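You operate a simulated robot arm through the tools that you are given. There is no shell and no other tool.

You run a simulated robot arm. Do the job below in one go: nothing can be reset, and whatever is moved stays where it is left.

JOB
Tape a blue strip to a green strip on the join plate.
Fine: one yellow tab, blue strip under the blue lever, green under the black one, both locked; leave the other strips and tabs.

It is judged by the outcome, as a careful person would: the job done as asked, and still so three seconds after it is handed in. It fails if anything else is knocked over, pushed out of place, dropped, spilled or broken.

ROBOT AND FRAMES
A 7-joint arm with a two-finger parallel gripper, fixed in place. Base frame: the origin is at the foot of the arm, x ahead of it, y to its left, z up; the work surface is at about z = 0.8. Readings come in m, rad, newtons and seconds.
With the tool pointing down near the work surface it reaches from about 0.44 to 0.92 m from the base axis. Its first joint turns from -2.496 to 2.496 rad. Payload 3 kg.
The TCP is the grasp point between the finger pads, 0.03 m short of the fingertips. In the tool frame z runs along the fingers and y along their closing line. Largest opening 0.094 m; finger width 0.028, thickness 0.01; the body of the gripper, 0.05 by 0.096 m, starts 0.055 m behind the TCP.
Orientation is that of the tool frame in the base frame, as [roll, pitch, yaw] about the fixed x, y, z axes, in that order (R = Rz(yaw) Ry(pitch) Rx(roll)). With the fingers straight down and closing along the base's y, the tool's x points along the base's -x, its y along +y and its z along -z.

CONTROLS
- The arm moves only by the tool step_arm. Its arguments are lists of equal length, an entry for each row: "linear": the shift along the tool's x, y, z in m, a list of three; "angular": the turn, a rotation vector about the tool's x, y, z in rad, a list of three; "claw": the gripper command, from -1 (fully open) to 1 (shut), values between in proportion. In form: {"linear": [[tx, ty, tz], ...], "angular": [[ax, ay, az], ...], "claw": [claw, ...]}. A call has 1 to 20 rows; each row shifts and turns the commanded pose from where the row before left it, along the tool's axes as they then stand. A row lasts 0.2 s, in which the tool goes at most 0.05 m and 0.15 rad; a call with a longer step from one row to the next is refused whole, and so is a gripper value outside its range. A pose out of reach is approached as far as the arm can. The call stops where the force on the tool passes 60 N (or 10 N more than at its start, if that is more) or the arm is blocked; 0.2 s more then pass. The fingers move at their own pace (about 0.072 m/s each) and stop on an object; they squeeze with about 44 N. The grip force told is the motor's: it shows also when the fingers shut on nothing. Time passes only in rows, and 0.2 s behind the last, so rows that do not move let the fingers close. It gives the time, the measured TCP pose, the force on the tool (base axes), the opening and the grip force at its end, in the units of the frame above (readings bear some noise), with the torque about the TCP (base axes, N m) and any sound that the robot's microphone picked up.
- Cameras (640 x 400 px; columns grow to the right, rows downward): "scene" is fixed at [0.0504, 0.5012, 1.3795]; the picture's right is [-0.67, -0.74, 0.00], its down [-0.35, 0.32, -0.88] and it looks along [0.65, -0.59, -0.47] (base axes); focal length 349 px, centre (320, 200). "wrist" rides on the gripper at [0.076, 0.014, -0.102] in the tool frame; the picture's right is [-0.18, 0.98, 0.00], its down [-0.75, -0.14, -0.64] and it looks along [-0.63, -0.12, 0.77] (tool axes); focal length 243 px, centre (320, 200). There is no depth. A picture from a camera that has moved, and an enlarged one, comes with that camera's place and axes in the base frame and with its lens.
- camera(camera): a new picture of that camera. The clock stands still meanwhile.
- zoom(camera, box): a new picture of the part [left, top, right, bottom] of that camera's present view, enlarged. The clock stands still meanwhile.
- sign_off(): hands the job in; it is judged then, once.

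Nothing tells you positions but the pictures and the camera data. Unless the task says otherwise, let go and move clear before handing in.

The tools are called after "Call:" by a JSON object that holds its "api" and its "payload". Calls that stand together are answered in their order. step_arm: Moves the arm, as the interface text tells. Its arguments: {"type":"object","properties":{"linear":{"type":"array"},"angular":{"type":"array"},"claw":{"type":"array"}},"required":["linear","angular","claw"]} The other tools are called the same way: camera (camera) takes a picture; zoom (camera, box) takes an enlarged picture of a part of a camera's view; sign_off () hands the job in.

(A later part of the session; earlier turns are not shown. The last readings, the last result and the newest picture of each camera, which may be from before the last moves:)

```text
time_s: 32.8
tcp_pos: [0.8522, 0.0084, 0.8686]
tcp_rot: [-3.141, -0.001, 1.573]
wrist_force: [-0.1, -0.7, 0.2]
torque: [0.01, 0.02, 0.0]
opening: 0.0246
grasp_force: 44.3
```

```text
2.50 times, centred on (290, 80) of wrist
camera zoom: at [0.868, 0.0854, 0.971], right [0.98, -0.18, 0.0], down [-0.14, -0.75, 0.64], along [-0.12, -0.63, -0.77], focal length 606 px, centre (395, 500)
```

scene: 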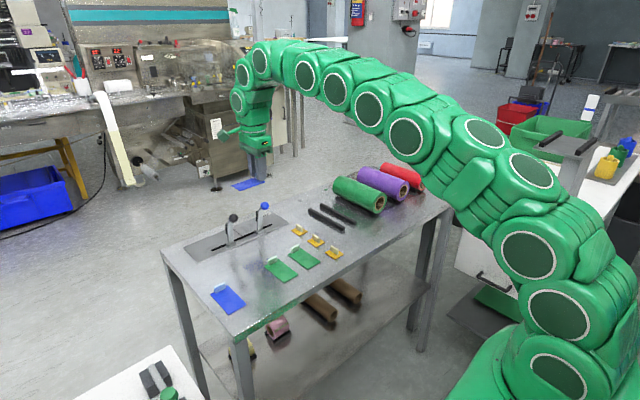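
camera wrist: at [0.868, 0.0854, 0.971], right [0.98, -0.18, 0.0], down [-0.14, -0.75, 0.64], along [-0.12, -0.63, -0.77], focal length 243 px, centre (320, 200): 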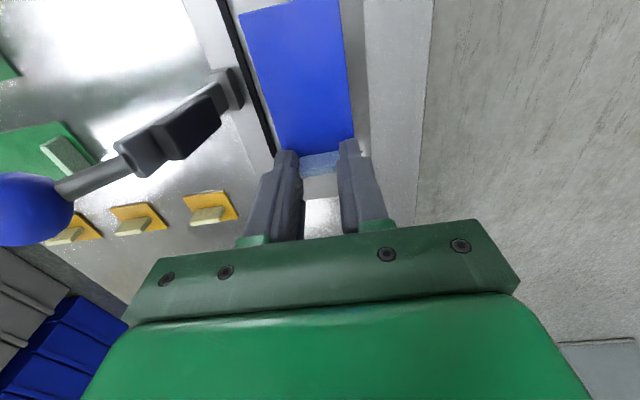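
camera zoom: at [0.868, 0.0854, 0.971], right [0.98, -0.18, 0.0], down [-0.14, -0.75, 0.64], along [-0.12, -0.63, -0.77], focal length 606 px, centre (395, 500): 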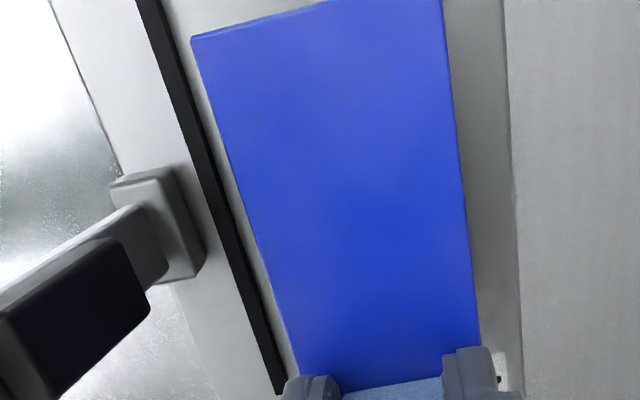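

The fence's far face is at x≈0.819, and the strip now spans x 0.831–0.876 with its inner end at y≈0.086. I'll shift it to leave 3–4 mm from the fence with its end at the mark, lower further and look again.

Call:
{"api": "step_arm", "payload": {"linear": [[0.0148, -0.008, 0], [0, 0, 0.01], [0, 0, 0.006], [0, 0, 0]], "angular": [[0, 0, 0], [0, 0, 0], [0, 0, 0], [0, 0, 0]], "claw": [1, 1, 1, 1]}}

Call:
{"api": "zoom", "payload": {"camera": "wrist", "box": [180, 0, 400, 160]}}

Call:
{"api": "zoom", "payload": {"camera": "scene", "box": [210, 185, 290, 245]}}

```text
time_s: 33.8
tcp_pos: [0.8442, 0.0237, 0.8533]
tcp_rot: [3.141, 0.0, 1.571]
wrist_force: [0.1, -0.2, -0.1]
torque: [-0.01, -0.01, 0.02]
opening: 0.0248
grasp_force: 44.3
```

```text
2.50 times, centred on (290, 80) of wrist
camera zoom: at [0.8605, 0.1005, 0.9565], right [0.98, -0.18, 0.0], down [-0.14, -0.75, 0.64], along [-0.12, -0.63, -0.77], focal length 606 px, centre (395, 500)
```

zoom: 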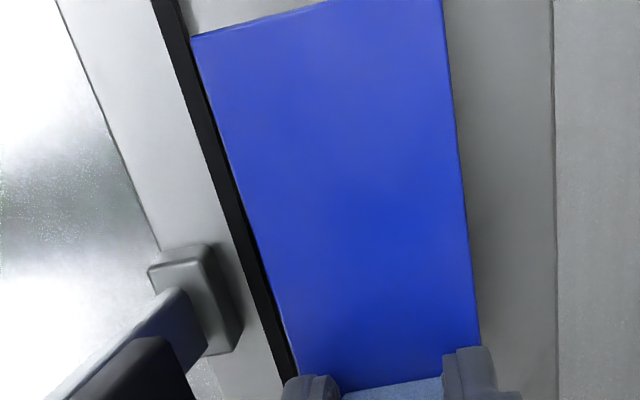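

```text
6.67 times, centred on (250, 215) of scene
camera zoom: at [0.0504, 0.5012, 1.3795], right [-0.67, -0.74, 0.0], down [-0.35, 0.32, -0.88], along [0.65, -0.59, -0.47], focal length 2326 px, centre (787, 100)
```

zoom: 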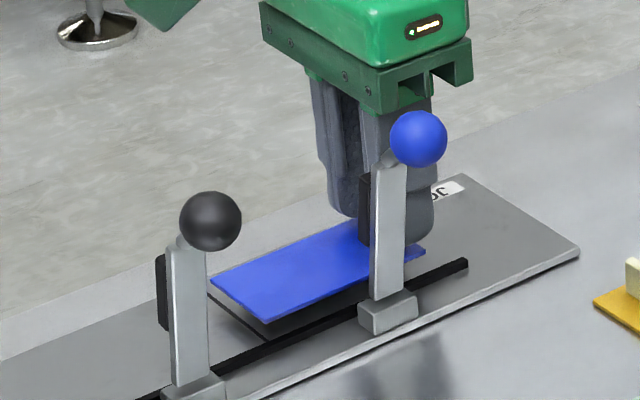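

The strip's near edge is about 4–5 mm from the fence. Its inner end looks slightly past the mark, so I'll shift -4 mm in y, lower close to the plate and compare with the mark.

Call:
{"api": "step_arm", "payload": {"linear": [[-0.004, 0, 0], [0, 0, 0.005], [0, 0, 0.003], [0, 0, 0]], "angular": [[0, 0, 0], [0, 0, 0], [0, 0, 0], [0, 0, 0]], "claw": [1, 1, 1, 1]}}

Call:
{"api": "zoom", "payload": {"camera": "wrist", "box": [180, 0, 400, 160]}}

Call:
{"api": "zoom", "payload": {"camera": "scene", "box": [210, 195, 274, 243]}}

```text
time_s: 34.8
tcp_pos: [0.8468, 0.0193, 0.8462]
tcp_rot: [-3.142, 0.0, 1.57]
wrist_force: [0.3, 0.8, -1.1]
torque: [0.0, -0.01, 0.04]
opening: 0.0249
grasp_force: 44.0
```

```text
2.50 times, centred on (290, 80) of wrist
camera zoom: at [0.8611, 0.0963, 0.949], right [0.98, -0.18, 0.0], down [-0.14, -0.75, 0.64], along [-0.12, -0.63, -0.77], focal length 606 px, centre (395, 500)
```

zoom: 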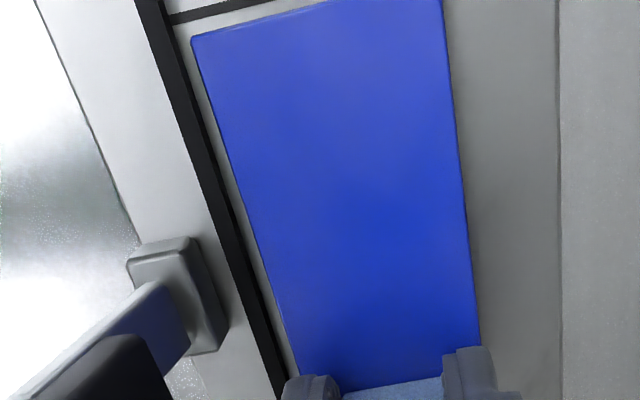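

```text
8.33 times, centred on (242, 219) of scene
camera zoom: at [0.0504, 0.5012, 1.3795], right [-0.67, -0.74, 0.0], down [-0.35, 0.32, -0.88], along [0.65, -0.59, -0.47], focal length 2908 px, centre (970, 42)
```

zoom: 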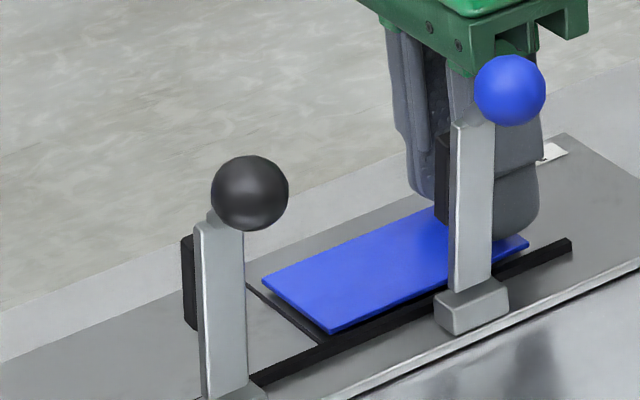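

The mark is visible at y≈0.1003 and the strip's end is at y≈0.097. I'll nudge +2.5 mm in y, lower a bit more and move 3 mm toward the fence.

Call:
{"api": "step_arm", "payload": {"linear": [[0.0025, 0, 0.001], [0, -0.0015, 0.001], [0, -0.0015, 0], [0, 0, 0]], "angular": [[0, 0, 0], [0, 0, 0], [0, 0, 0], [0, 0, 0]], "claw": [1, 1, 1, 1]}}

Call:
{"api": "zoom", "payload": {"camera": "wrist", "box": [180, 0, 400, 160]}}

Call:
{"api": "zoom", "payload": {"camera": "scene", "box": [210, 195, 274, 243]}}

```text
time_s: 35.8
tcp_pos: [0.844, 0.022, 0.8443]
tcp_rot: [3.141, 0.001, 1.571]
wrist_force: [-0.4, -2.0, 4.0]
torque: [0.16, 0.04, -0.03]
opening: 0.0247
grasp_force: 44.0
```

```text
2.50 times, centred on (290, 80) of wrist
camera zoom: at [0.8585, 0.099, 0.9462], right [0.98, -0.18, 0.0], down [-0.14, -0.75, 0.64], along [-0.12, -0.63, -0.77], focal length 606 px, centre (395, 500)
```

zoom: 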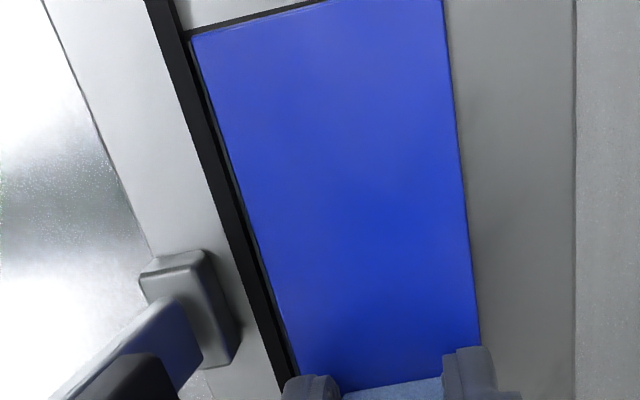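

```text
8.33 times, centred on (242, 219) of scene
camera zoom: at [0.0504, 0.5012, 1.3795], right [-0.67, -0.74, 0.0], down [-0.35, 0.32, -0.88], along [0.65, -0.59, -0.47], focal length 2908 px, centre (970, 42)
```

zoom: 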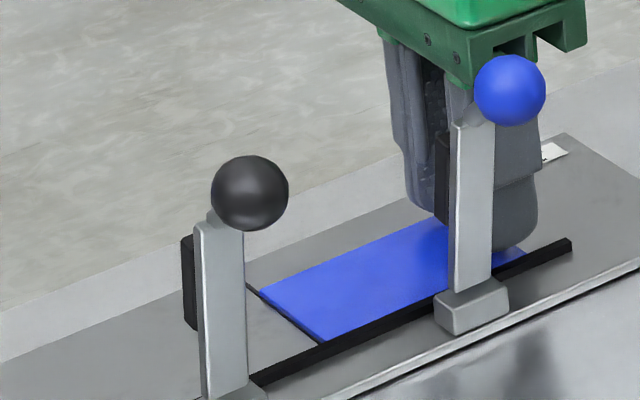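

Call:
{"api": "step_arm", "payload": {"linear": [[0, -0.001, 0], [0, 0, 0]], "angular": [[0, 0, 0], [0, 0, 0]], "claw": [1, 1]}}

Call:
{"api": "zoom", "payload": {"camera": "wrist", "box": [230, 0, 320, 160]}}

```text
time_s: 36.4
tcp_pos: [0.8414, 0.0229, 0.8428]
tcp_rot: [3.141, 0.0, 1.57]
wrist_force: [0.5, 0.0, 4.2]
torque: [0.11, -0.03, 0.03]
opening: 0.0245
grasp_force: 44.4
```

```text
2.50 times, centred on (275, 80) of wrist
camera zoom: at [0.8572, 0.0992, 0.9462], right [0.98, -0.18, 0.0], down [-0.14, -0.75, 0.64], along [-0.12, -0.63, -0.77], focal length 606 px, centre (432, 500)
```

zoom: 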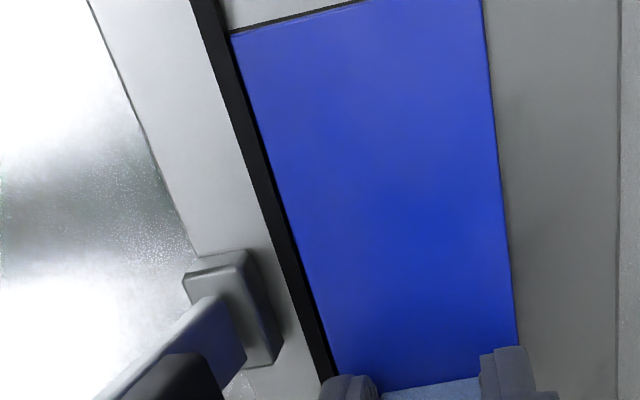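

The strip's edge now sits along the fence and its end is at the mark. I'll press down 1 mm and release, opening only slightly.

Call:
{"api": "step_arm", "payload": {"linear": [[0, 0, 0.001], [0, 0, 0]], "angular": [[0, 0, 0], [0, 0, 0]], "claw": [1, 1]}}

```text
time_s: 37.0
tcp_pos: [0.8433, 0.0235, 0.8435]
tcp_rot: [3.141, 0.001, 1.571]
wrist_force: [0.2, 0.1, 8.8]
torque: [0.21, 0.03, 0.02]
opening: 0.0245
grasp_force: 44.1
```

Call:
{"api": "step_arm", "payload": {"linear": [[0, 0, 0], [0, 0, 0], [0, 0, 0]], "angular": [[0, 0, 0], [0, 0, 0], [0, 0, 0]], "claw": [0.35, 0.2, 0.2]}}

Call:
{"api": "step_arm", "payload": {"linear": [[0, 0, -0.01], [0, 0, -0.02], [0, 0, -0.03], [0, 0, -0.04], [0, 0, -0.04], [0, 0, 0]], "angular": [[0, 0, 0], [0, 0, 0], [0, 0, 0], [0, 0, 0], [0, 0, 0], [0, 0, 0]], "claw": [0.2, 0.2, 0.2, 0.2, 0.2, 0.2]}}

Call:
{"api": "zoom", "payload": {"camera": "scene", "box": [200, 180, 300, 260]}}

Call:
{"api": "camera", "payload": {"camera": "wrist"}}

```text
time_s: 37.8
tcp_pos: [0.8429, 0.0221, 0.8435]
tcp_rot: [3.141, 0.001, 1.57]
wrist_force: [-0.3, -0.1, -0.6]
torque: [-0.02, -0.01, 0.01]
opening: 0.0375
grasp_force: 0.0
```

```text
time_s: 39.2
tcp_pos: [0.8428, 0.0236, 0.9845]
tcp_rot: [-3.141, 0.001, 1.572]
wrist_force: [-0.3, -0.2, -0.3]
torque: [0.0, 0.01, 0.02]
opening: 0.0375
grasp_force: 0.1
```

```text
5.00 times, centred on (250, 220) of scene
camera zoom: at [0.0504, 0.5012, 1.3795], right [-0.67, -0.74, 0.0], down [-0.35, 0.32, -0.88], along [0.65, -0.59, -0.47], focal length 1745 px, centre (670, 100)
```

zoom: 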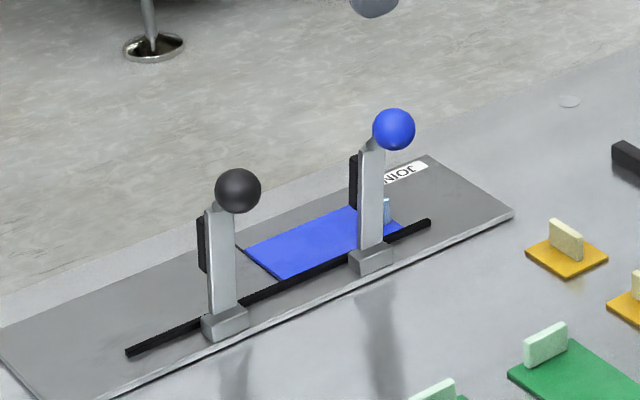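

```text
taken
camera wrist: at [0.8579, 0.0997, 1.0874], right [0.98, -0.18, 0.0], down [-0.14, -0.75, 0.64], along [-0.12, -0.63, -0.77], focal length 243 px, centre (320, 200)
```

wrist: 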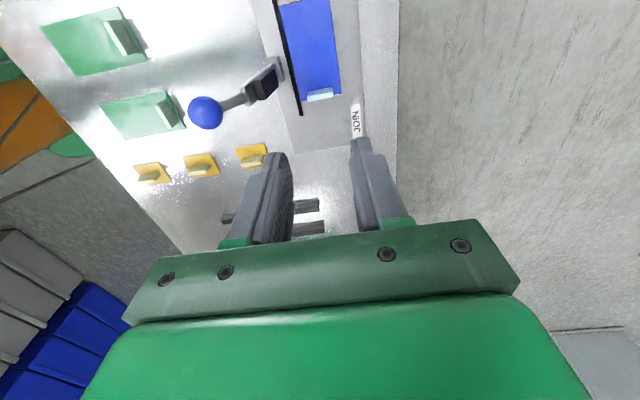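

The blue strip is placed flat against the fence, with its end at the mark. Next is the green strip at y≈0.105, picked the same way: I'll turn back to the default orientation and move above its handle.

Call:
{"api": "step_arm", "payload": {"linear": [[0, 0, 0], [0, 0, 0], [0, 0, 0], [0, 0, 0], [0, 0, 0], [0, 0, 0], [0, 0, 0], [0, 0, 0], [0, 0, 0], [0, 0, 0], [0, 0, 0], [0.0352, 0.01632, 0], [0.0352, 0.01632, 0], [0.0352, 0.01632, 0], [0.0352, 0.01632, 0], [0.0352, 0.01632, 0], [0, 0, 0.04], [0, 0, 0.04], [0, 0, 0]], "angular": [[0, 0, -0.1428], [0, 0, -0.1428], [0, 0, -0.1428], [0, 0, -0.1428], [0, 0, -0.1428], [0, 0, -0.1428], [0, 0, -0.1428], [0, 0, -0.1428], [0, 0, -0.1428], [0, 0, -0.1428], [0, 0, -0.1428], [0, 0, 0], [0, 0, 0], [0, 0, 0], [0, 0, 0], [0, 0, 0], [0, 0, 0], [0, 0, 0], [0, 0, 0]], "claw": [-0.06, -0.06, -0.06, -0.06, -0.06, -0.06, -0.06, -0.06, -0.06, -0.06, -0.06, -0.06, -0.06, -0.06, -0.06, -0.06, -0.06, -0.06, -0.06]}}

Call:
{"api": "zoom", "payload": {"camera": "wrist", "box": [220, 100, 420, 240]}}

Call:
{"api": "camera", "payload": {"camera": "wrist"}}

```text
time_s: 43.2
tcp_pos: [0.6662, 0.1044, 0.9014]
tcp_rot: [-3.141, 0.0, 3.14]
wrist_force: [0.3, 0.9, 1.0]
torque: [0.03, -0.03, 0.01]
opening: 0.0499
grasp_force: 0.0
```

```text
2.86 times, centred on (320, 170) of wrist
camera zoom: at [0.5904, 0.1189, 1.0041], right [0.18, 0.98, 0.0], down [0.75, -0.14, 0.64], along [0.63, -0.12, -0.77], focal length 693 px, centre (320, 286)
```

zoom: 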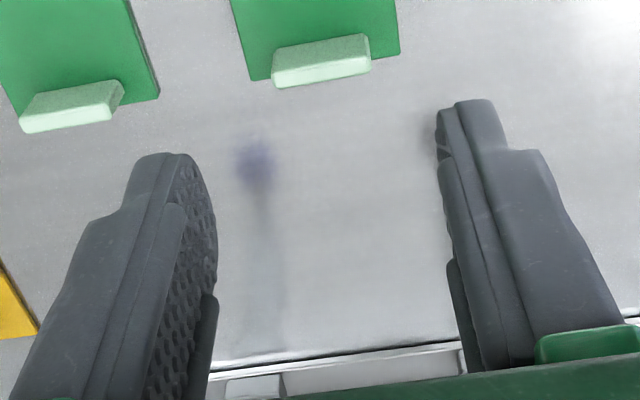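

```text
taken
camera wrist: at [0.5904, 0.1189, 1.0041], right [0.18, 0.98, 0.0], down [0.75, -0.14, 0.64], along [0.63, -0.12, -0.77], focal length 243 px, centre (320, 200)
```

wrist: 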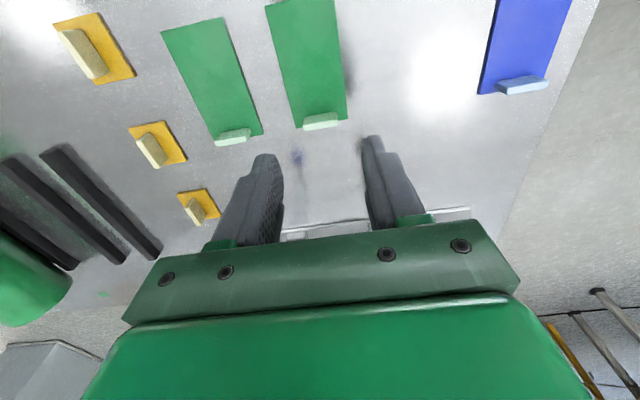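

Call:
{"api": "step_arm", "payload": {"linear": [[0, 0.0008, 0.03], [0, 0, 0.02], [0, 0, 0.01], [0, 0, 0], [0, 0, 0]], "angular": [[0, 0, 0], [0, 0, 0], [0, 0, 0], [0, 0, 0], [0, 0, 0]], "claw": [-0.06, -0.06, -0.06, -0.06, -0.06]}}

Call:
{"api": "zoom", "payload": {"camera": "wrist", "box": [220, 100, 420, 240]}}

```text
time_s: 44.4
tcp_pos: [0.6667, 0.1046, 0.8407]
tcp_rot: [-3.14, 0.0, -3.14]
wrist_force: [0.7, 0.0, 0.6]
torque: [0.02, 0.02, 0.05]
opening: 0.0496
grasp_force: 0.1
```

```text
2.86 times, centred on (320, 170) of wrist
camera zoom: at [0.5906, 0.1196, 0.9438], right [0.18, 0.98, 0.0], down [0.75, -0.14, 0.64], along [0.63, -0.12, -0.77], focal length 693 px, centre (320, 286)
```

zoom: 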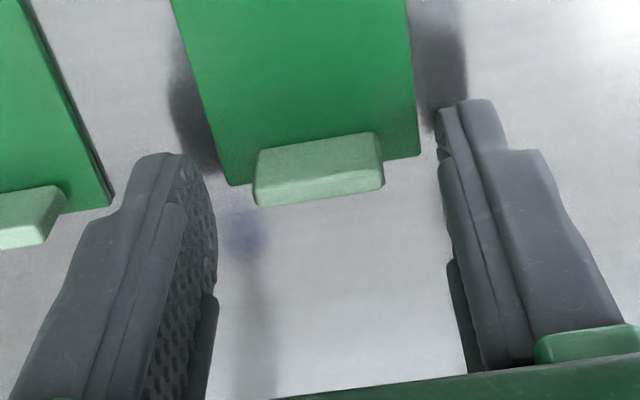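

Call:
{"api": "step_arm", "payload": {"linear": [[0, 0, 0.003], [0, 0, 0], [0, 0, 0], [0, 0, 0], [0, 0, 0], [0, 0, 0]], "angular": [[0, 0, 0], [0, 0, 0], [0, 0, 0], [0, 0, 0], [0, 0, 0], [0, 0, 0]], "claw": [-0.06, -0.06, 0.6, 1, 1, 1]}}

Call:
{"api": "zoom", "payload": {"camera": "wrist", "box": [220, 100, 420, 240]}}

```text
time_s: 45.8
tcp_pos: [0.6664, 0.1041, 0.8393]
tcp_rot: [-3.14, 0.001, 3.141]
wrist_force: [-0.6, 0.1, 0.0]
torque: [0.01, -0.01, 0.02]
opening: 0.0245
grasp_force: 44.3
```

```text
2.86 times, centred on (320, 170) of wrist
camera zoom: at [0.5905, 0.1199, 0.9422], right [0.18, 0.98, 0.0], down [0.75, -0.14, 0.64], along [0.63, -0.12, -0.77], focal length 693 px, centre (320, 286)
```

zoom: 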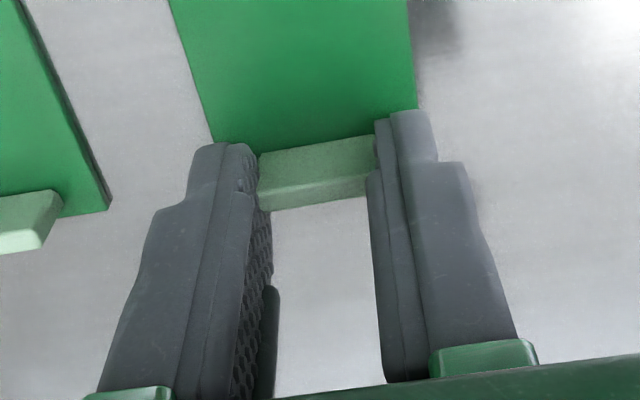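

The green handle is gripped. I'll lift, rotate +90° (handle end toward +y) and carry it over the black-lever side of the plate.

Call:
{"api": "step_arm", "payload": {"linear": [[0, 0, -0.005], [0, 0, -0.02], [0, 0, -0.04], [0, 0, -0.04], [0, 0, -0.04], [0, 0, 0], [0, 0, 0], [0, 0, 0], [0, 0, 0], [0, 0, 0], [0, 0, 0], [0, 0, 0], [0, 0, 0], [0, 0, 0], [0, 0, 0], [0, 0, 0], [0, 0, 0]], "angular": [[0, 0, 0], [0, 0, 0], [0, 0, 0], [0, 0, 0], [0, 0, 0], [0, 0, -0.1428], [0, 0, -0.1428], [0, 0, -0.1428], [0, 0, -0.1428], [0, 0, -0.1428], [0, 0, -0.1428], [0, 0, -0.1428], [0, 0, -0.1428], [0, 0, -0.1428], [0, 0, -0.1428], [0, 0, -0.1428], [0, 0, 0]], "claw": [1, 1, 1, 1, 1, 1, 1, 1, 1, 1, 1, 1, 1, 1, 1, 1, 1]}}

Call:
{"api": "camera", "payload": {"camera": "scene"}}

```text
time_s: 49.4
tcp_pos: [0.6674, 0.1066, 0.9849]
tcp_rot: [-3.141, 0.001, -1.569]
wrist_force: [0.2, 0.0, -0.7]
torque: [0.04, -0.03, -0.01]
opening: 0.0248
grasp_force: 44.3
```

```text
taken
```

scene: 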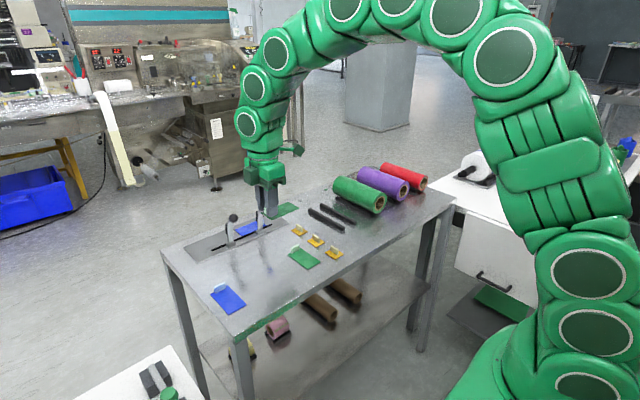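

Call:
{"api": "step_arm", "payload": {"linear": [[-0.017, -0.0374, 0], [-0.017, -0.0374, 0], [-0.017, -0.0374, 0], [-0.017, -0.0374, 0], [-0.017, -0.0374, 0], [0, 0, 0.04], [0, 0, 0.04], [0, 0, 0.03], [0, 0, 0]], "angular": [[0, 0, 0], [0, 0, 0], [0, 0, 0], [0, 0, 0], [0, 0, 0], [0, 0, 0], [0, 0, 0], [0, 0, 0], [0, 0, 0]], "claw": [1, 1, 1, 1, 1, 1, 1, 1, 1]}}

Call:
{"api": "camera", "payload": {"camera": "wrist"}}

Call:
{"api": "zoom", "payload": {"camera": "scene", "box": [180, 150, 300, 260]}}

```text
time_s: 51.4
tcp_pos: [0.8553, 0.1913, 0.8758]
tcp_rot: [3.141, -0.001, -1.573]
wrist_force: [-0.1, -0.2, -0.2]
torque: [0.01, -0.04, -0.03]
opening: 0.0247
grasp_force: 44.6
```

```text
taken
camera wrist: at [0.8411, 0.1147, 0.9778], right [-0.98, 0.19, 0.0], down [0.14, 0.75, 0.64], along [0.12, 0.63, -0.77], focal length 243 px, centre (320, 200)
```

wrist: 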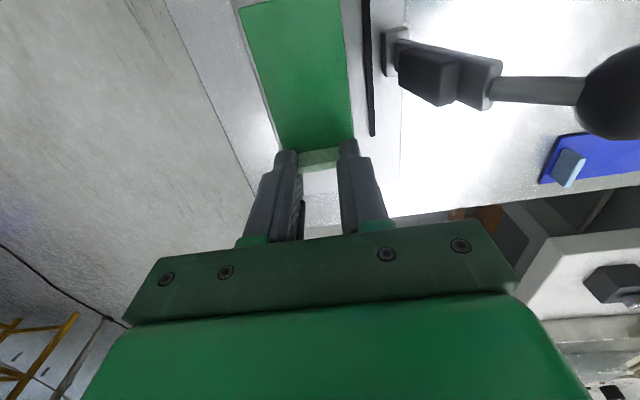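

```text
3.64 times, centred on (240, 205) of scene
camera zoom: at [0.0504, 0.5012, 1.3795], right [-0.67, -0.74, 0.0], down [-0.35, 0.32, -0.88], along [0.65, -0.59, -0.47], focal length 1269 px, centre (611, 182)
```

zoom: 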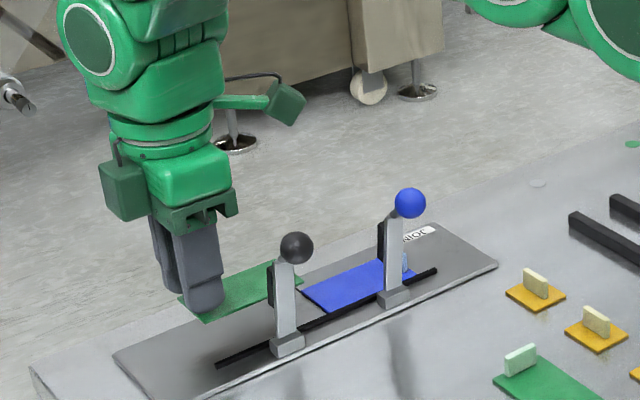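

Call:
{"api": "zoom", "payload": {"camera": "wrist", "box": [220, 0, 440, 160]}}

```text
2.50 times, centred on (330, 80) of wrist
camera zoom: at [0.8411, 0.1147, 0.9778], right [-0.98, 0.19, 0.0], down [0.14, 0.75, 0.64], along [0.12, 0.63, -0.77], focal length 606 px, centre (295, 500)
```

zoom: 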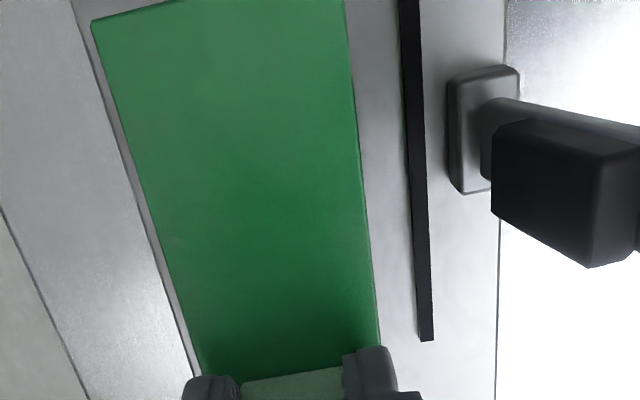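

The green strip is parallel to the fence. Its near edge is at x≈0.833 and its inner end at y≈0.112. I'll shift toward the fence and seam, leaving a margin, and lower near the plate.

Call:
{"api": "step_arm", "payload": {"linear": [[0.008, 0.01, 0], [0, 0, 0.015], [0, 0, 0.011], [0, 0, 0]], "angular": [[0, 0, 0], [0, 0, 0], [0, 0, 0], [0, 0, 0]], "claw": [1, 1, 1, 1]}}

Call:
{"api": "zoom", "payload": {"camera": "wrist", "box": [220, 0, 440, 160]}}

Call:
{"api": "zoom", "payload": {"camera": "scene", "box": [206, 195, 286, 255]}}

```text
time_s: 52.4
tcp_pos: [0.8437, 0.182, 0.8501]
tcp_rot: [-3.141, 0.001, -1.571]
wrist_force: [0.3, -0.6, -0.2]
torque: [0.0, 0.01, 0.03]
opening: 0.0249
grasp_force: 43.2
```

```text
2.50 times, centred on (330, 80) of wrist
camera zoom: at [0.8304, 0.1068, 0.9524], right [-0.98, 0.19, 0.0], down [0.14, 0.75, 0.64], along [0.12, 0.63, -0.77], focal length 606 px, centre (295, 500)
```

zoom: 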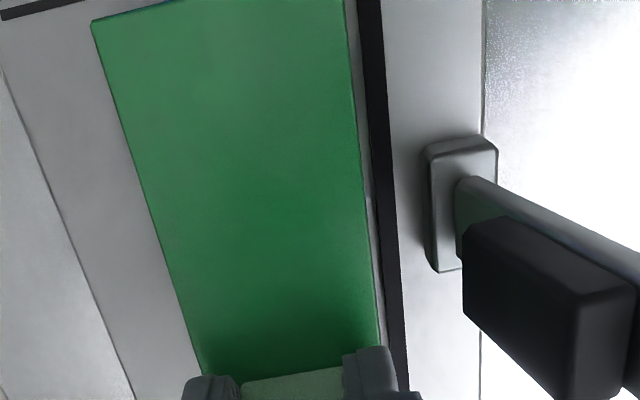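

```text
6.67 times, centred on (246, 225) of scene
camera zoom: at [0.0504, 0.5012, 1.3795], right [-0.67, -0.74, 0.0], down [-0.35, 0.32, -0.88], along [0.65, -0.59, -0.47], focal length 2326 px, centre (813, 33)
```

zoom: 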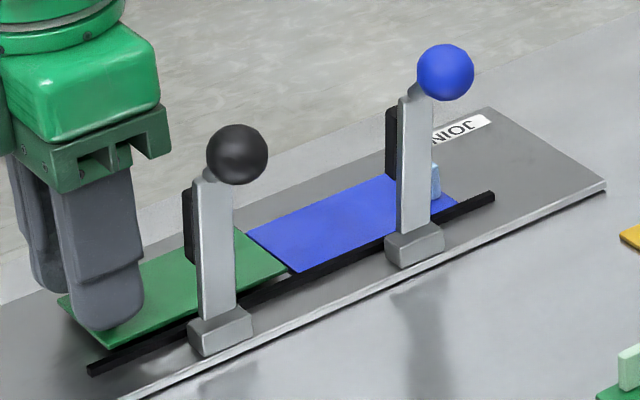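

Call:
{"api": "step_arm", "payload": {"linear": [[0.002, 0.002, 0.003], [0, 0, 0.002], [0, 0, 0]], "angular": [[0, 0, 0], [0, 0, 0], [0, 0, 0]], "claw": [1, 1, 1]}}

Call:
{"api": "zoom", "payload": {"camera": "wrist", "box": [220, 0, 440, 160]}}

Call:
{"api": "zoom", "payload": {"camera": "scene", "box": [222, 205, 270, 241]}}

```text
time_s: 53.2
tcp_pos: [0.8429, 0.1811, 0.8447]
tcp_rot: [3.141, -0.002, -1.571]
wrist_force: [-0.3, -0.6, 14.3]
torque: [-0.37, 0.01, -0.03]
opening: 0.0245
grasp_force: 43.7
```

```text
2.50 times, centred on (330, 80) of wrist
camera zoom: at [0.8281, 0.1043, 0.9475], right [-0.98, 0.18, 0.0], down [0.14, 0.75, 0.64], along [0.12, 0.63, -0.77], focal length 606 px, centre (295, 500)
```

zoom: 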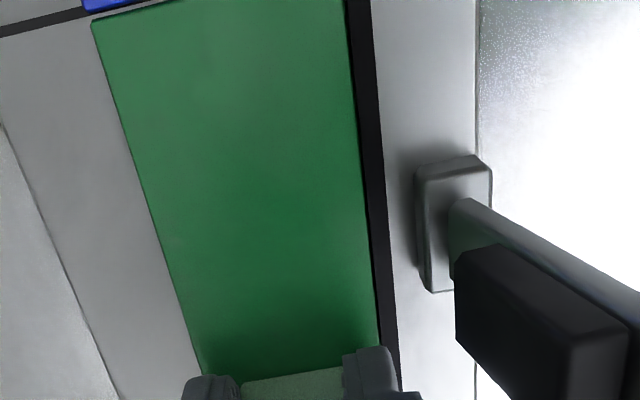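

```text
11.11 times, centred on (246, 223) of scene
camera zoom: at [0.0504, 0.5012, 1.3795], right [-0.67, -0.74, 0.0], down [-0.35, 0.32, -0.88], along [0.65, -0.59, -0.47], focal length 3877 px, centre (1142, -56)
```

zoom: 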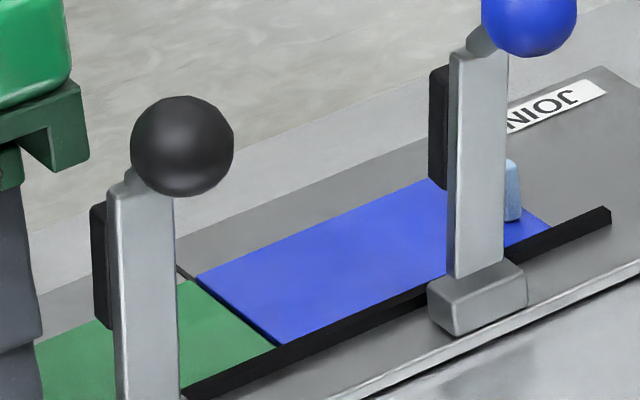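

A gap of about 2 mm remains between the strip ends. I'll ease the pressure, slide the green strip 1.5 mm toward the blue, then check.

Call:
{"api": "step_arm", "payload": {"linear": [[0, 0, -0.0008], [0.0015, 0, 0], [0, 0, 0]], "angular": [[0, 0, 0], [0, 0, 0], [0, 0, 0]], "claw": [1, 1, 1]}}

Call:
{"api": "zoom", "payload": {"camera": "wrist", "box": [220, 0, 440, 160]}}

Call:
{"api": "zoom", "payload": {"camera": "scene", "box": [222, 205, 270, 241]}}

```text
time_s: 54.0
tcp_pos: [0.8416, 0.1781, 0.8449]
tcp_rot: [3.14, -0.001, -1.57]
wrist_force: [4.5, 5.2, 6.8]
torque: [0.09, -0.09, -0.02]
opening: 0.0249
grasp_force: 44.4
```

```text
2.50 times, centred on (330, 80) of wrist
camera zoom: at [0.8277, 0.1026, 0.9476], right [-0.98, 0.18, 0.0], down [0.14, 0.75, 0.64], along [0.12, 0.63, -0.77], focal length 606 px, centre (295, 500)
```

zoom: 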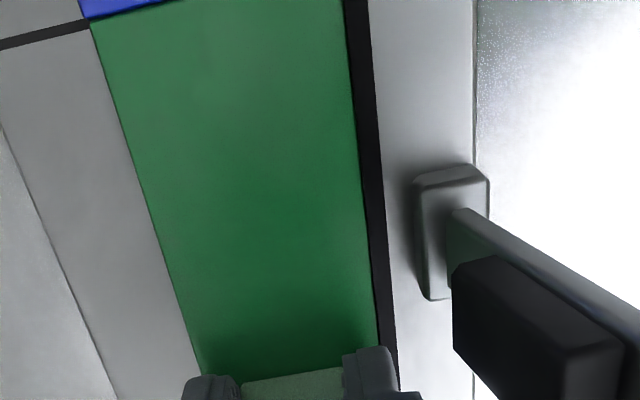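

```text
11.11 times, centred on (246, 223) of scene
camera zoom: at [0.0504, 0.5012, 1.3795], right [-0.67, -0.74, 0.0], down [-0.35, 0.32, -0.88], along [0.65, -0.59, -0.47], focal length 3877 px, centre (1142, -56)
```

zoom: 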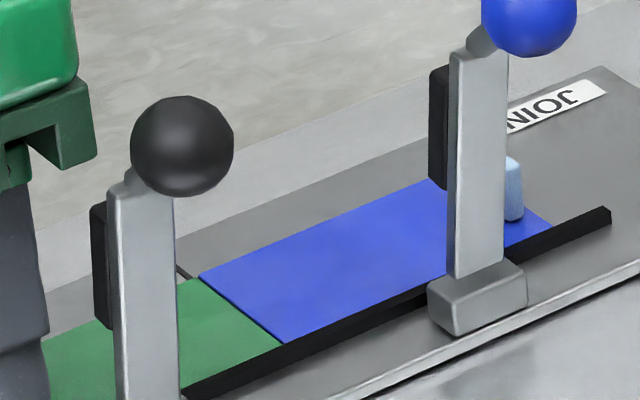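

The two strips now butt together at the mark and the fence. I'll release the green strip and rise.

Call:
{"api": "step_arm", "payload": {"linear": [[0, 0, 0.0005], [0, 0, 0], [0, 0, 0], [0, 0, 0]], "angular": [[0, 0, 0], [0, 0, 0], [0, 0, 0], [0, 0, 0]], "claw": [1, 0.35, 0.2, 0.2]}}

Call:
{"api": "step_arm", "payload": {"linear": [[0, 0, -0.01], [0, 0, -0.02], [0, 0, -0.03], [0, 0, -0.04], [0, 0, -0.04], [0, 0, 0]], "angular": [[0, 0, 0], [0, 0, 0], [0, 0, 0], [0, 0, 0], [0, 0, 0], [0, 0, 0]], "claw": [0.2, 0.2, 0.2, 0.2, 0.2, 0.2]}}

Call:
{"api": "zoom", "payload": {"camera": "scene", "box": [206, 190, 286, 250]}}

Call:
{"api": "camera", "payload": {"camera": "wrist"}}

```text
time_s: 55.0
tcp_pos: [0.8419, 0.1794, 0.8444]
tcp_rot: [3.141, -0.002, -1.571]
wrist_force: [-0.3, 0.1, 0.0]
torque: [0.01, -0.05, -0.03]
opening: 0.0375
grasp_force: 0.1
```

```text
time_s: 56.4
tcp_pos: [0.8437, 0.1791, 0.9835]
tcp_rot: [3.14, 0.0, -1.572]
wrist_force: [-0.1, 0.1, -0.5]
torque: [0.02, -0.02, -0.02]
opening: 0.0377
grasp_force: 0.1
```

```text
6.67 times, centred on (246, 220) of scene
camera zoom: at [0.0504, 0.5012, 1.3795], right [-0.67, -0.74, 0.0], down [-0.35, 0.32, -0.88], along [0.65, -0.59, -0.47], focal length 2326 px, centre (813, 67)
```

zoom: 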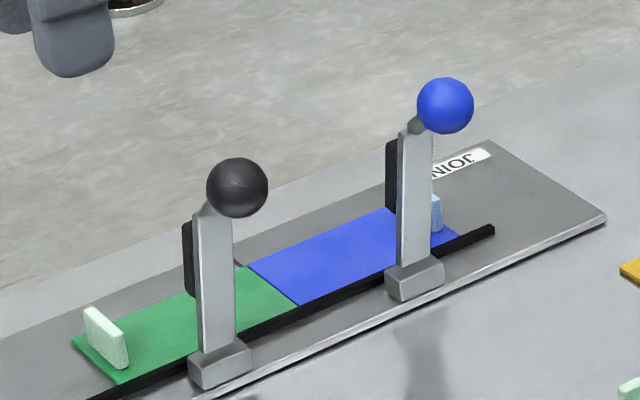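

```text
taken
camera wrist: at [0.8296, 0.1031, 1.0869], right [-0.98, 0.18, 0.0], down [0.14, 0.75, 0.64], along [0.12, 0.63, -0.77], focal length 243 px, centre (320, 200)
```

wrist: 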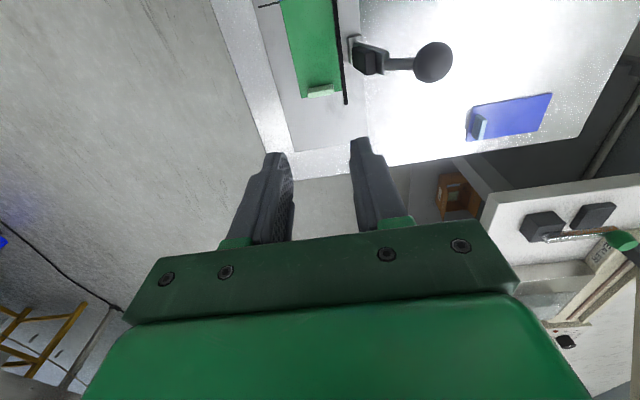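

Both strips are in place against the fence and butted at the mark. Next I'll lock the levers, starting with blue. I'll close the fingers and position behind the blue ball (about 0.764, 0.052, 0.915), on the robot side.

Call:
{"api": "step_arm", "payload": {"linear": [[0.0254, 0.02874, 0], [0.0254, 0.02874, 0], [0.0254, 0.02874, 0], [0.0254, 0.02874, 0], [0.0254, 0.02874, 0], [0, 0, 0.025], [0, 0, 0.025], [0, 0, 0], [0, 0, 0]], "angular": [[0, 0, 0], [0, 0, 0], [0, 0, 0], [0, 0, 0], [0, 0, 0], [0, 0, 0], [0, 0, 0], [0, 0, 0], [0, 0, 0]], "claw": [1, 1, 1, 1, 1, 1, 1, 1, 1]}}

Call:
{"api": "camera", "payload": {"camera": "wrist"}}

Call:
{"api": "zoom", "payload": {"camera": "scene", "box": [190, 150, 310, 250]}}

```text
time_s: 58.4
tcp_pos: [0.696, 0.0524, 0.9357]
tcp_rot: [-3.141, 0.0, -1.572]
wrist_force: [0.1, 0.6, -0.6]
torque: [-0.04, 0.02, 0.02]
opening: 0.0001
grasp_force: 32.6
```

```text
taken
camera wrist: at [0.6831, -0.0241, 1.0388], right [-0.98, 0.18, 0.0], down [0.14, 0.75, 0.64], along [0.12, 0.63, -0.77], focal length 243 px, centre (320, 200)
```

wrist: 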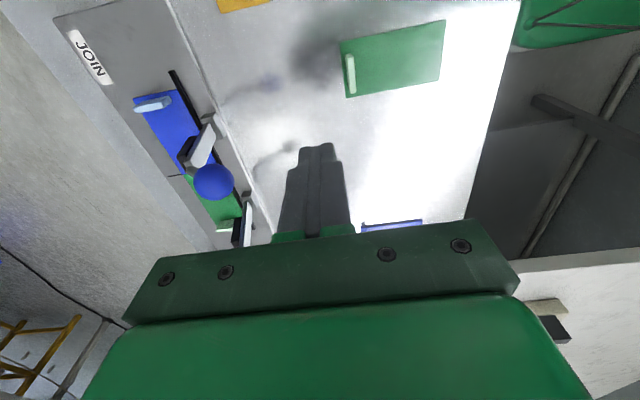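

```text
4.00 times, centred on (250, 200) of scene
camera zoom: at [0.0504, 0.5012, 1.3795], right [-0.67, -0.74, 0.0], down [-0.35, 0.32, -0.88], along [0.65, -0.59, -0.47], focal length 1396 px, centre (600, 200)
```

zoom: 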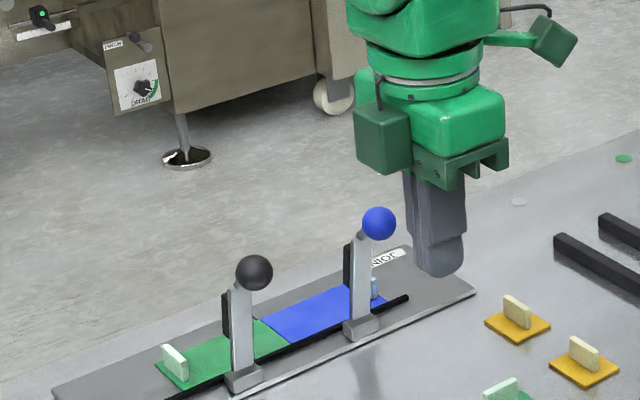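

The finger is lined up with the blue ball (0.765, 0.052, 0.914). I'll push it gently forward along its arc, first to about vertical, and check the response.

Call:
{"api": "step_arm", "payload": {"linear": [[0, -0.03, 0], [0, -0.01, 0], [0, -0.01, 0], [0, -0.015, -0.0063], [0, -0.01, -0.001], [0, -0.009, -0.001], [0, 0, 0]], "angular": [[0, 0, 0], [0, 0, 0], [0, 0, 0], [0, 0, 0], [0, 0, 0], [0, 0, 0], [0, 0, 0]], "claw": [1, 1, 1, 1, 1, 1, 1]}}

Call:
{"api": "camera", "payload": {"camera": "wrist"}}

Call:
{"api": "zoom", "payload": {"camera": "scene", "box": [190, 150, 310, 250]}}

```text
time_s: 60.0
tcp_pos: [0.7817, 0.0525, 0.9426]
tcp_rot: [3.142, 0.0, -1.57]
wrist_force: [-0.5, 0.6, 0.3]
torque: [-0.03, 0.03, 0.02]
opening: 0.0
grasp_force: 33.4
```

```text
taken
camera wrist: at [0.7672, -0.0238, 1.0457], right [-0.98, 0.18, 0.0], down [0.14, 0.75, 0.64], along [0.12, 0.63, -0.77], focal length 243 px, centre (320, 200)
```

wrist: 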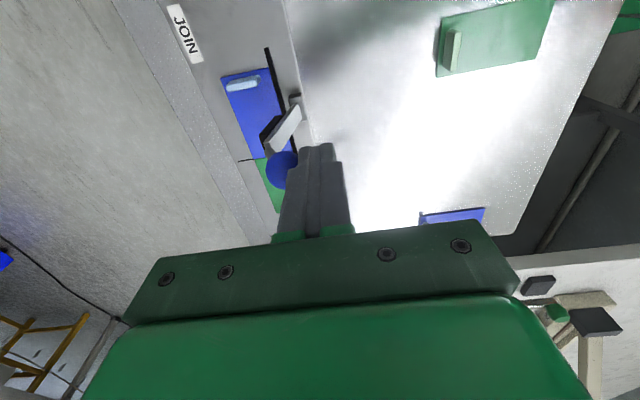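

```text
4.00 times, centred on (250, 200) of scene
camera zoom: at [0.0504, 0.5012, 1.3795], right [-0.67, -0.74, 0.0], down [-0.35, 0.32, -0.88], along [0.65, -0.59, -0.47], focal length 1396 px, centre (600, 200)
```

zoom: 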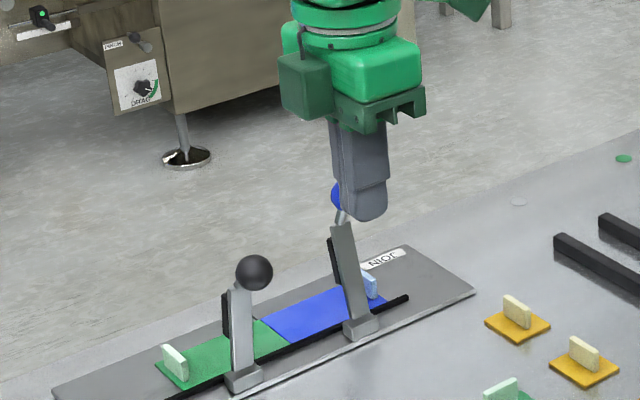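

The lever moves freely with the push. I'll continue along the arc to about 40° past vertical.

Call:
{"api": "step_arm", "payload": {"linear": [[0, -0.0095, 0.001], [0, -0.0095, 0.001], [0, -0.009, 0.0025], [0, -0.009, 0.0025], [0, -0.00875, 0.0038], [0, -0.00875, 0.0038], [0, -0.00775, 0.0055], [0, -0.00775, 0.0055], [0, 0, 0]], "angular": [[0, 0, 0], [0, 0, 0], [0, 0, 0], [0, 0, 0], [0, 0, 0], [0, 0, 0], [0, 0, 0], [0, 0, 0], [0, 0, 0]], "claw": [1, 1, 1, 1, 1, 1, 1, 1, 1]}}

Call:
{"api": "camera", "payload": {"camera": "wrist"}}

Call:
{"api": "zoom", "payload": {"camera": "scene", "box": [190, 150, 310, 250]}}

```text
time_s: 62.0
tcp_pos: [0.8513, 0.0502, 0.9164]
tcp_rot: [3.142, 0.001, -1.57]
wrist_force: [-0.1, 0.4, -0.1]
torque: [0.0, -0.03, 0.01]
opening: 0.0004
grasp_force: 33.0
```

```text
taken
camera wrist: at [0.8379, -0.0252, 1.0194], right [-0.98, 0.18, 0.0], down [0.14, 0.75, 0.64], along [0.12, 0.63, -0.77], focal length 243 px, centre (320, 200)
```

wrist: 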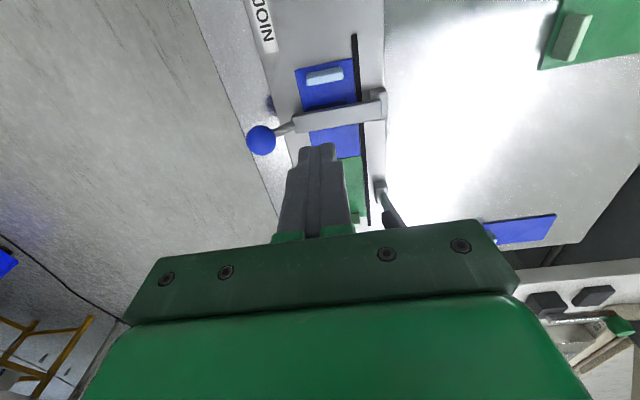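

```text
4.00 times, centred on (250, 200) of scene
camera zoom: at [0.0504, 0.5012, 1.3795], right [-0.67, -0.74, 0.0], down [-0.35, 0.32, -0.88], along [0.65, -0.59, -0.47], focal length 1396 px, centre (600, 200)
```

zoom: 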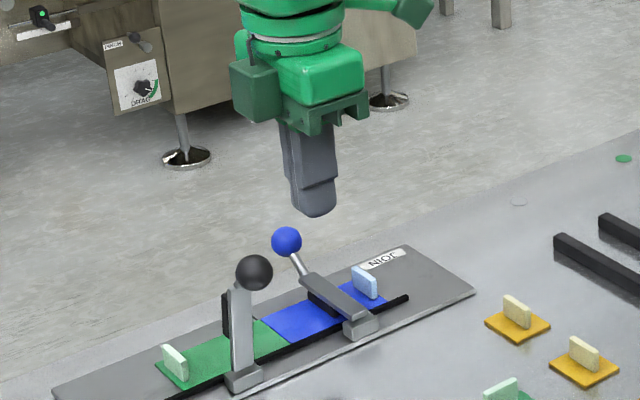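

The lever has dropped forward onto the strip, with the ball at about (0.90, 0.052, 0.841). I'll move over the ball end and press down to lock it.

Call:
{"api": "step_arm", "payload": {"linear": [[-0.0015, -0.022, 0], [0, -0.02, 0], [0, 0, 0.015], [0, 0, 0.012], [0, 0, 0.005], [0, 0, 0]], "angular": [[0, 0, 0], [0, 0, 0], [0, 0, 0], [0, 0, 0], [0, 0, 0], [0, 0, 0]], "claw": [1, 1, 1, 1, 1, 1]}}

Call:
{"api": "zoom", "payload": {"camera": "scene", "box": [190, 150, 310, 250]}}

Call:
{"api": "camera", "payload": {"camera": "wrist"}}

```text
time_s: 63.4
tcp_pos: [0.8937, 0.0541, 0.8848]
tcp_rot: [3.141, 0.001, -1.57]
wrist_force: [0.2, 0.6, -0.2]
torque: [-0.01, -0.01, 0.0]
opening: 0.0002
grasp_force: 33.1
```

```text
4.00 times, centred on (250, 200) of scene
camera zoom: at [0.0504, 0.5012, 1.3795], right [-0.67, -0.74, 0.0], down [-0.35, 0.32, -0.88], along [0.65, -0.59, -0.47], focal length 1396 px, centre (600, 200)
```

zoom: 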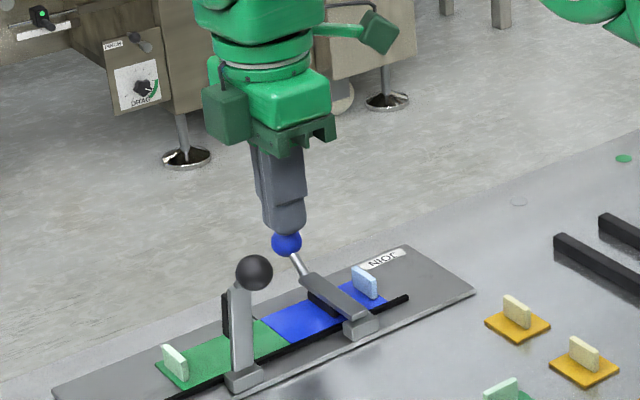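

```text
taken
camera wrist: at [0.8801, -0.0226, 0.988], right [-0.98, 0.18, 0.0], down [0.14, 0.75, 0.64], along [0.12, 0.63, -0.77], focal length 243 px, centre (320, 200)
```

wrist: 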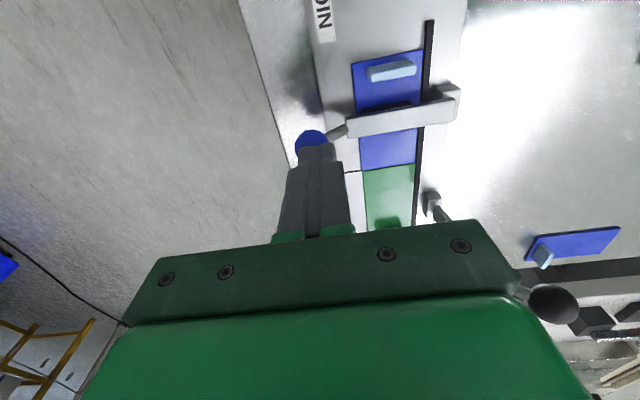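

Call:
{"api": "step_arm", "payload": {"linear": [[0, 0, 0.003], [0, 0, 0.003], [0, 0, 0.003], [0, 0, 0]], "angular": [[0, 0, 0], [0, 0, 0], [0, 0, 0], [0, 0, 0]], "claw": [1, 1, 1, 1]}}

Call:
{"api": "zoom", "payload": {"camera": "scene", "box": [200, 180, 290, 250]}}

```text
time_s: 64.3
tcp_pos: [0.895, 0.0537, 0.8826]
tcp_rot: [-3.132, 0.0, -1.572]
wrist_force: [-13.6, 1.3, 22.5]
torque: [0.04, 0.27, -0.07]
opening: 0.0
grasp_force: 33.4
stopped in row 4: the force on the tool passed its limit at 62 N (the readings are from after the stop); the commanded pose is now the measured one
```

```text
5.71 times, centred on (245, 215) of scene
camera zoom: at [0.0504, 0.5012, 1.3795], right [-0.67, -0.74, 0.0], down [-0.35, 0.32, -0.88], along [0.65, -0.59, -0.47], focal length 1994 px, centre (749, 114)
```

zoom: 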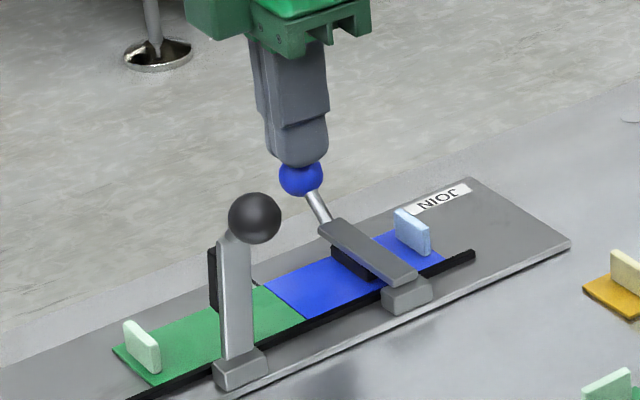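

The lever is against a firm stop, with the pad on the strip at 62 N. I'll lift off and inspect it closely to judge whether it is locked.

Call:
{"api": "step_arm", "payload": {"linear": [[0, 0, -0.02], [0, 0, -0.03], [0, 0.03, -0.03], [0, 0.04, 0], [0, 0.04, 0], [0, 0, 0]], "angular": [[0, 0, 0], [0, 0, 0], [0, 0, 0], [0, 0, 0], [0, 0, 0], [0, 0, 0]], "claw": [1, 1, 1, 1, 1, 1]}}

Call:
{"api": "camera", "payload": {"camera": "wrist"}}

Call:
{"api": "zoom", "payload": {"camera": "scene", "box": [215, 195, 279, 243]}}

```text
time_s: 65.7
tcp_pos: [0.7864, 0.0542, 0.9569]
tcp_rot: [-3.135, 0.002, -1.573]
wrist_force: [0.9, -1.0, -0.2]
torque: [-0.01, 0.0, -0.01]
opening: 0.0
grasp_force: 32.7
```

```text
taken
camera wrist: at [0.7719, -0.0221, 1.0596], right [-0.98, 0.19, -0.01], down [0.14, 0.75, 0.64], along [0.12, 0.63, -0.77], focal length 243 px, centre (320, 200)
```

wrist: 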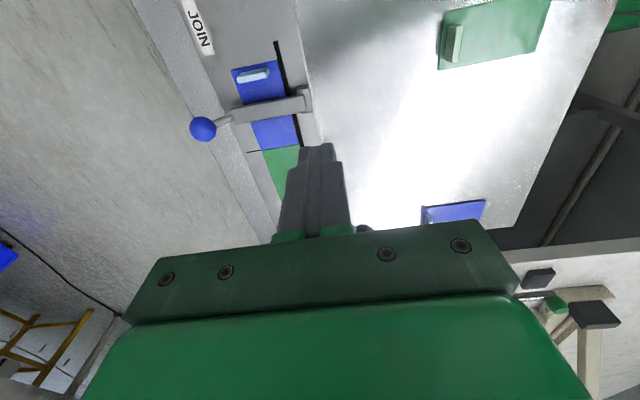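

```text
8.33 times, centred on (247, 219) of scene
camera zoom: at [0.0504, 0.5012, 1.3795], right [-0.67, -0.74, 0.0], down [-0.35, 0.32, -0.88], along [0.65, -0.59, -0.47], focal length 2908 px, centre (928, 42)
```

zoom: 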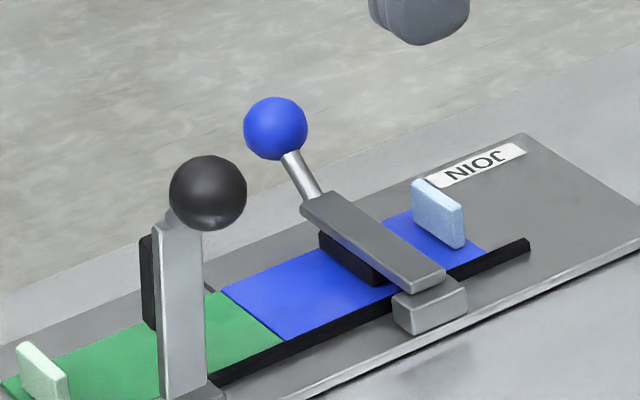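

The blue lever's bar is now fully flat with its pad on the strip. I'll go behind the black lever and push it over the same way.

Call:
{"api": "step_arm", "payload": {"linear": [[0, 0.043, 0], [0, 0.043, 0], [-0.0313, 0, 0], [-0.0313, 0, 0], [-0.0313, 0, 0], [0, 0, 0.02], [0, 0, 0]], "angular": [[0, 0, 0], [0, 0, 0], [0, 0, 0], [0, 0, 0], [0, 0, 0], [0, 0, 0], [0, 0, 0]], "claw": [1, 1, 1, 1, 1, 1, 1]}}

Call:
{"api": "camera", "payload": {"camera": "wrist"}}

```text
time_s: 67.3
tcp_pos: [0.6986, 0.1468, 0.9379]
tcp_rot: [-3.137, 0.001, -1.571]
wrist_force: [0.0, -0.7, -0.4]
torque: [0.0, -0.01, 0.01]
opening: 0.0001
grasp_force: 33.1
```

```text
taken
camera wrist: at [0.6838, 0.0714, 1.042], right [-0.98, 0.18, -0.01], down [0.14, 0.75, 0.64], along [0.12, 0.63, -0.77], focal length 243 px, centre (320, 200)
```

wrist: 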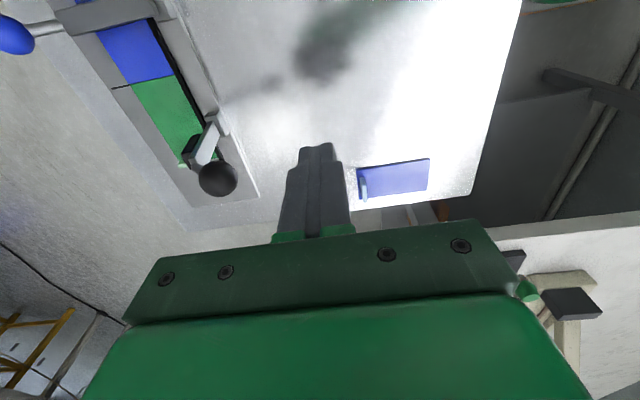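

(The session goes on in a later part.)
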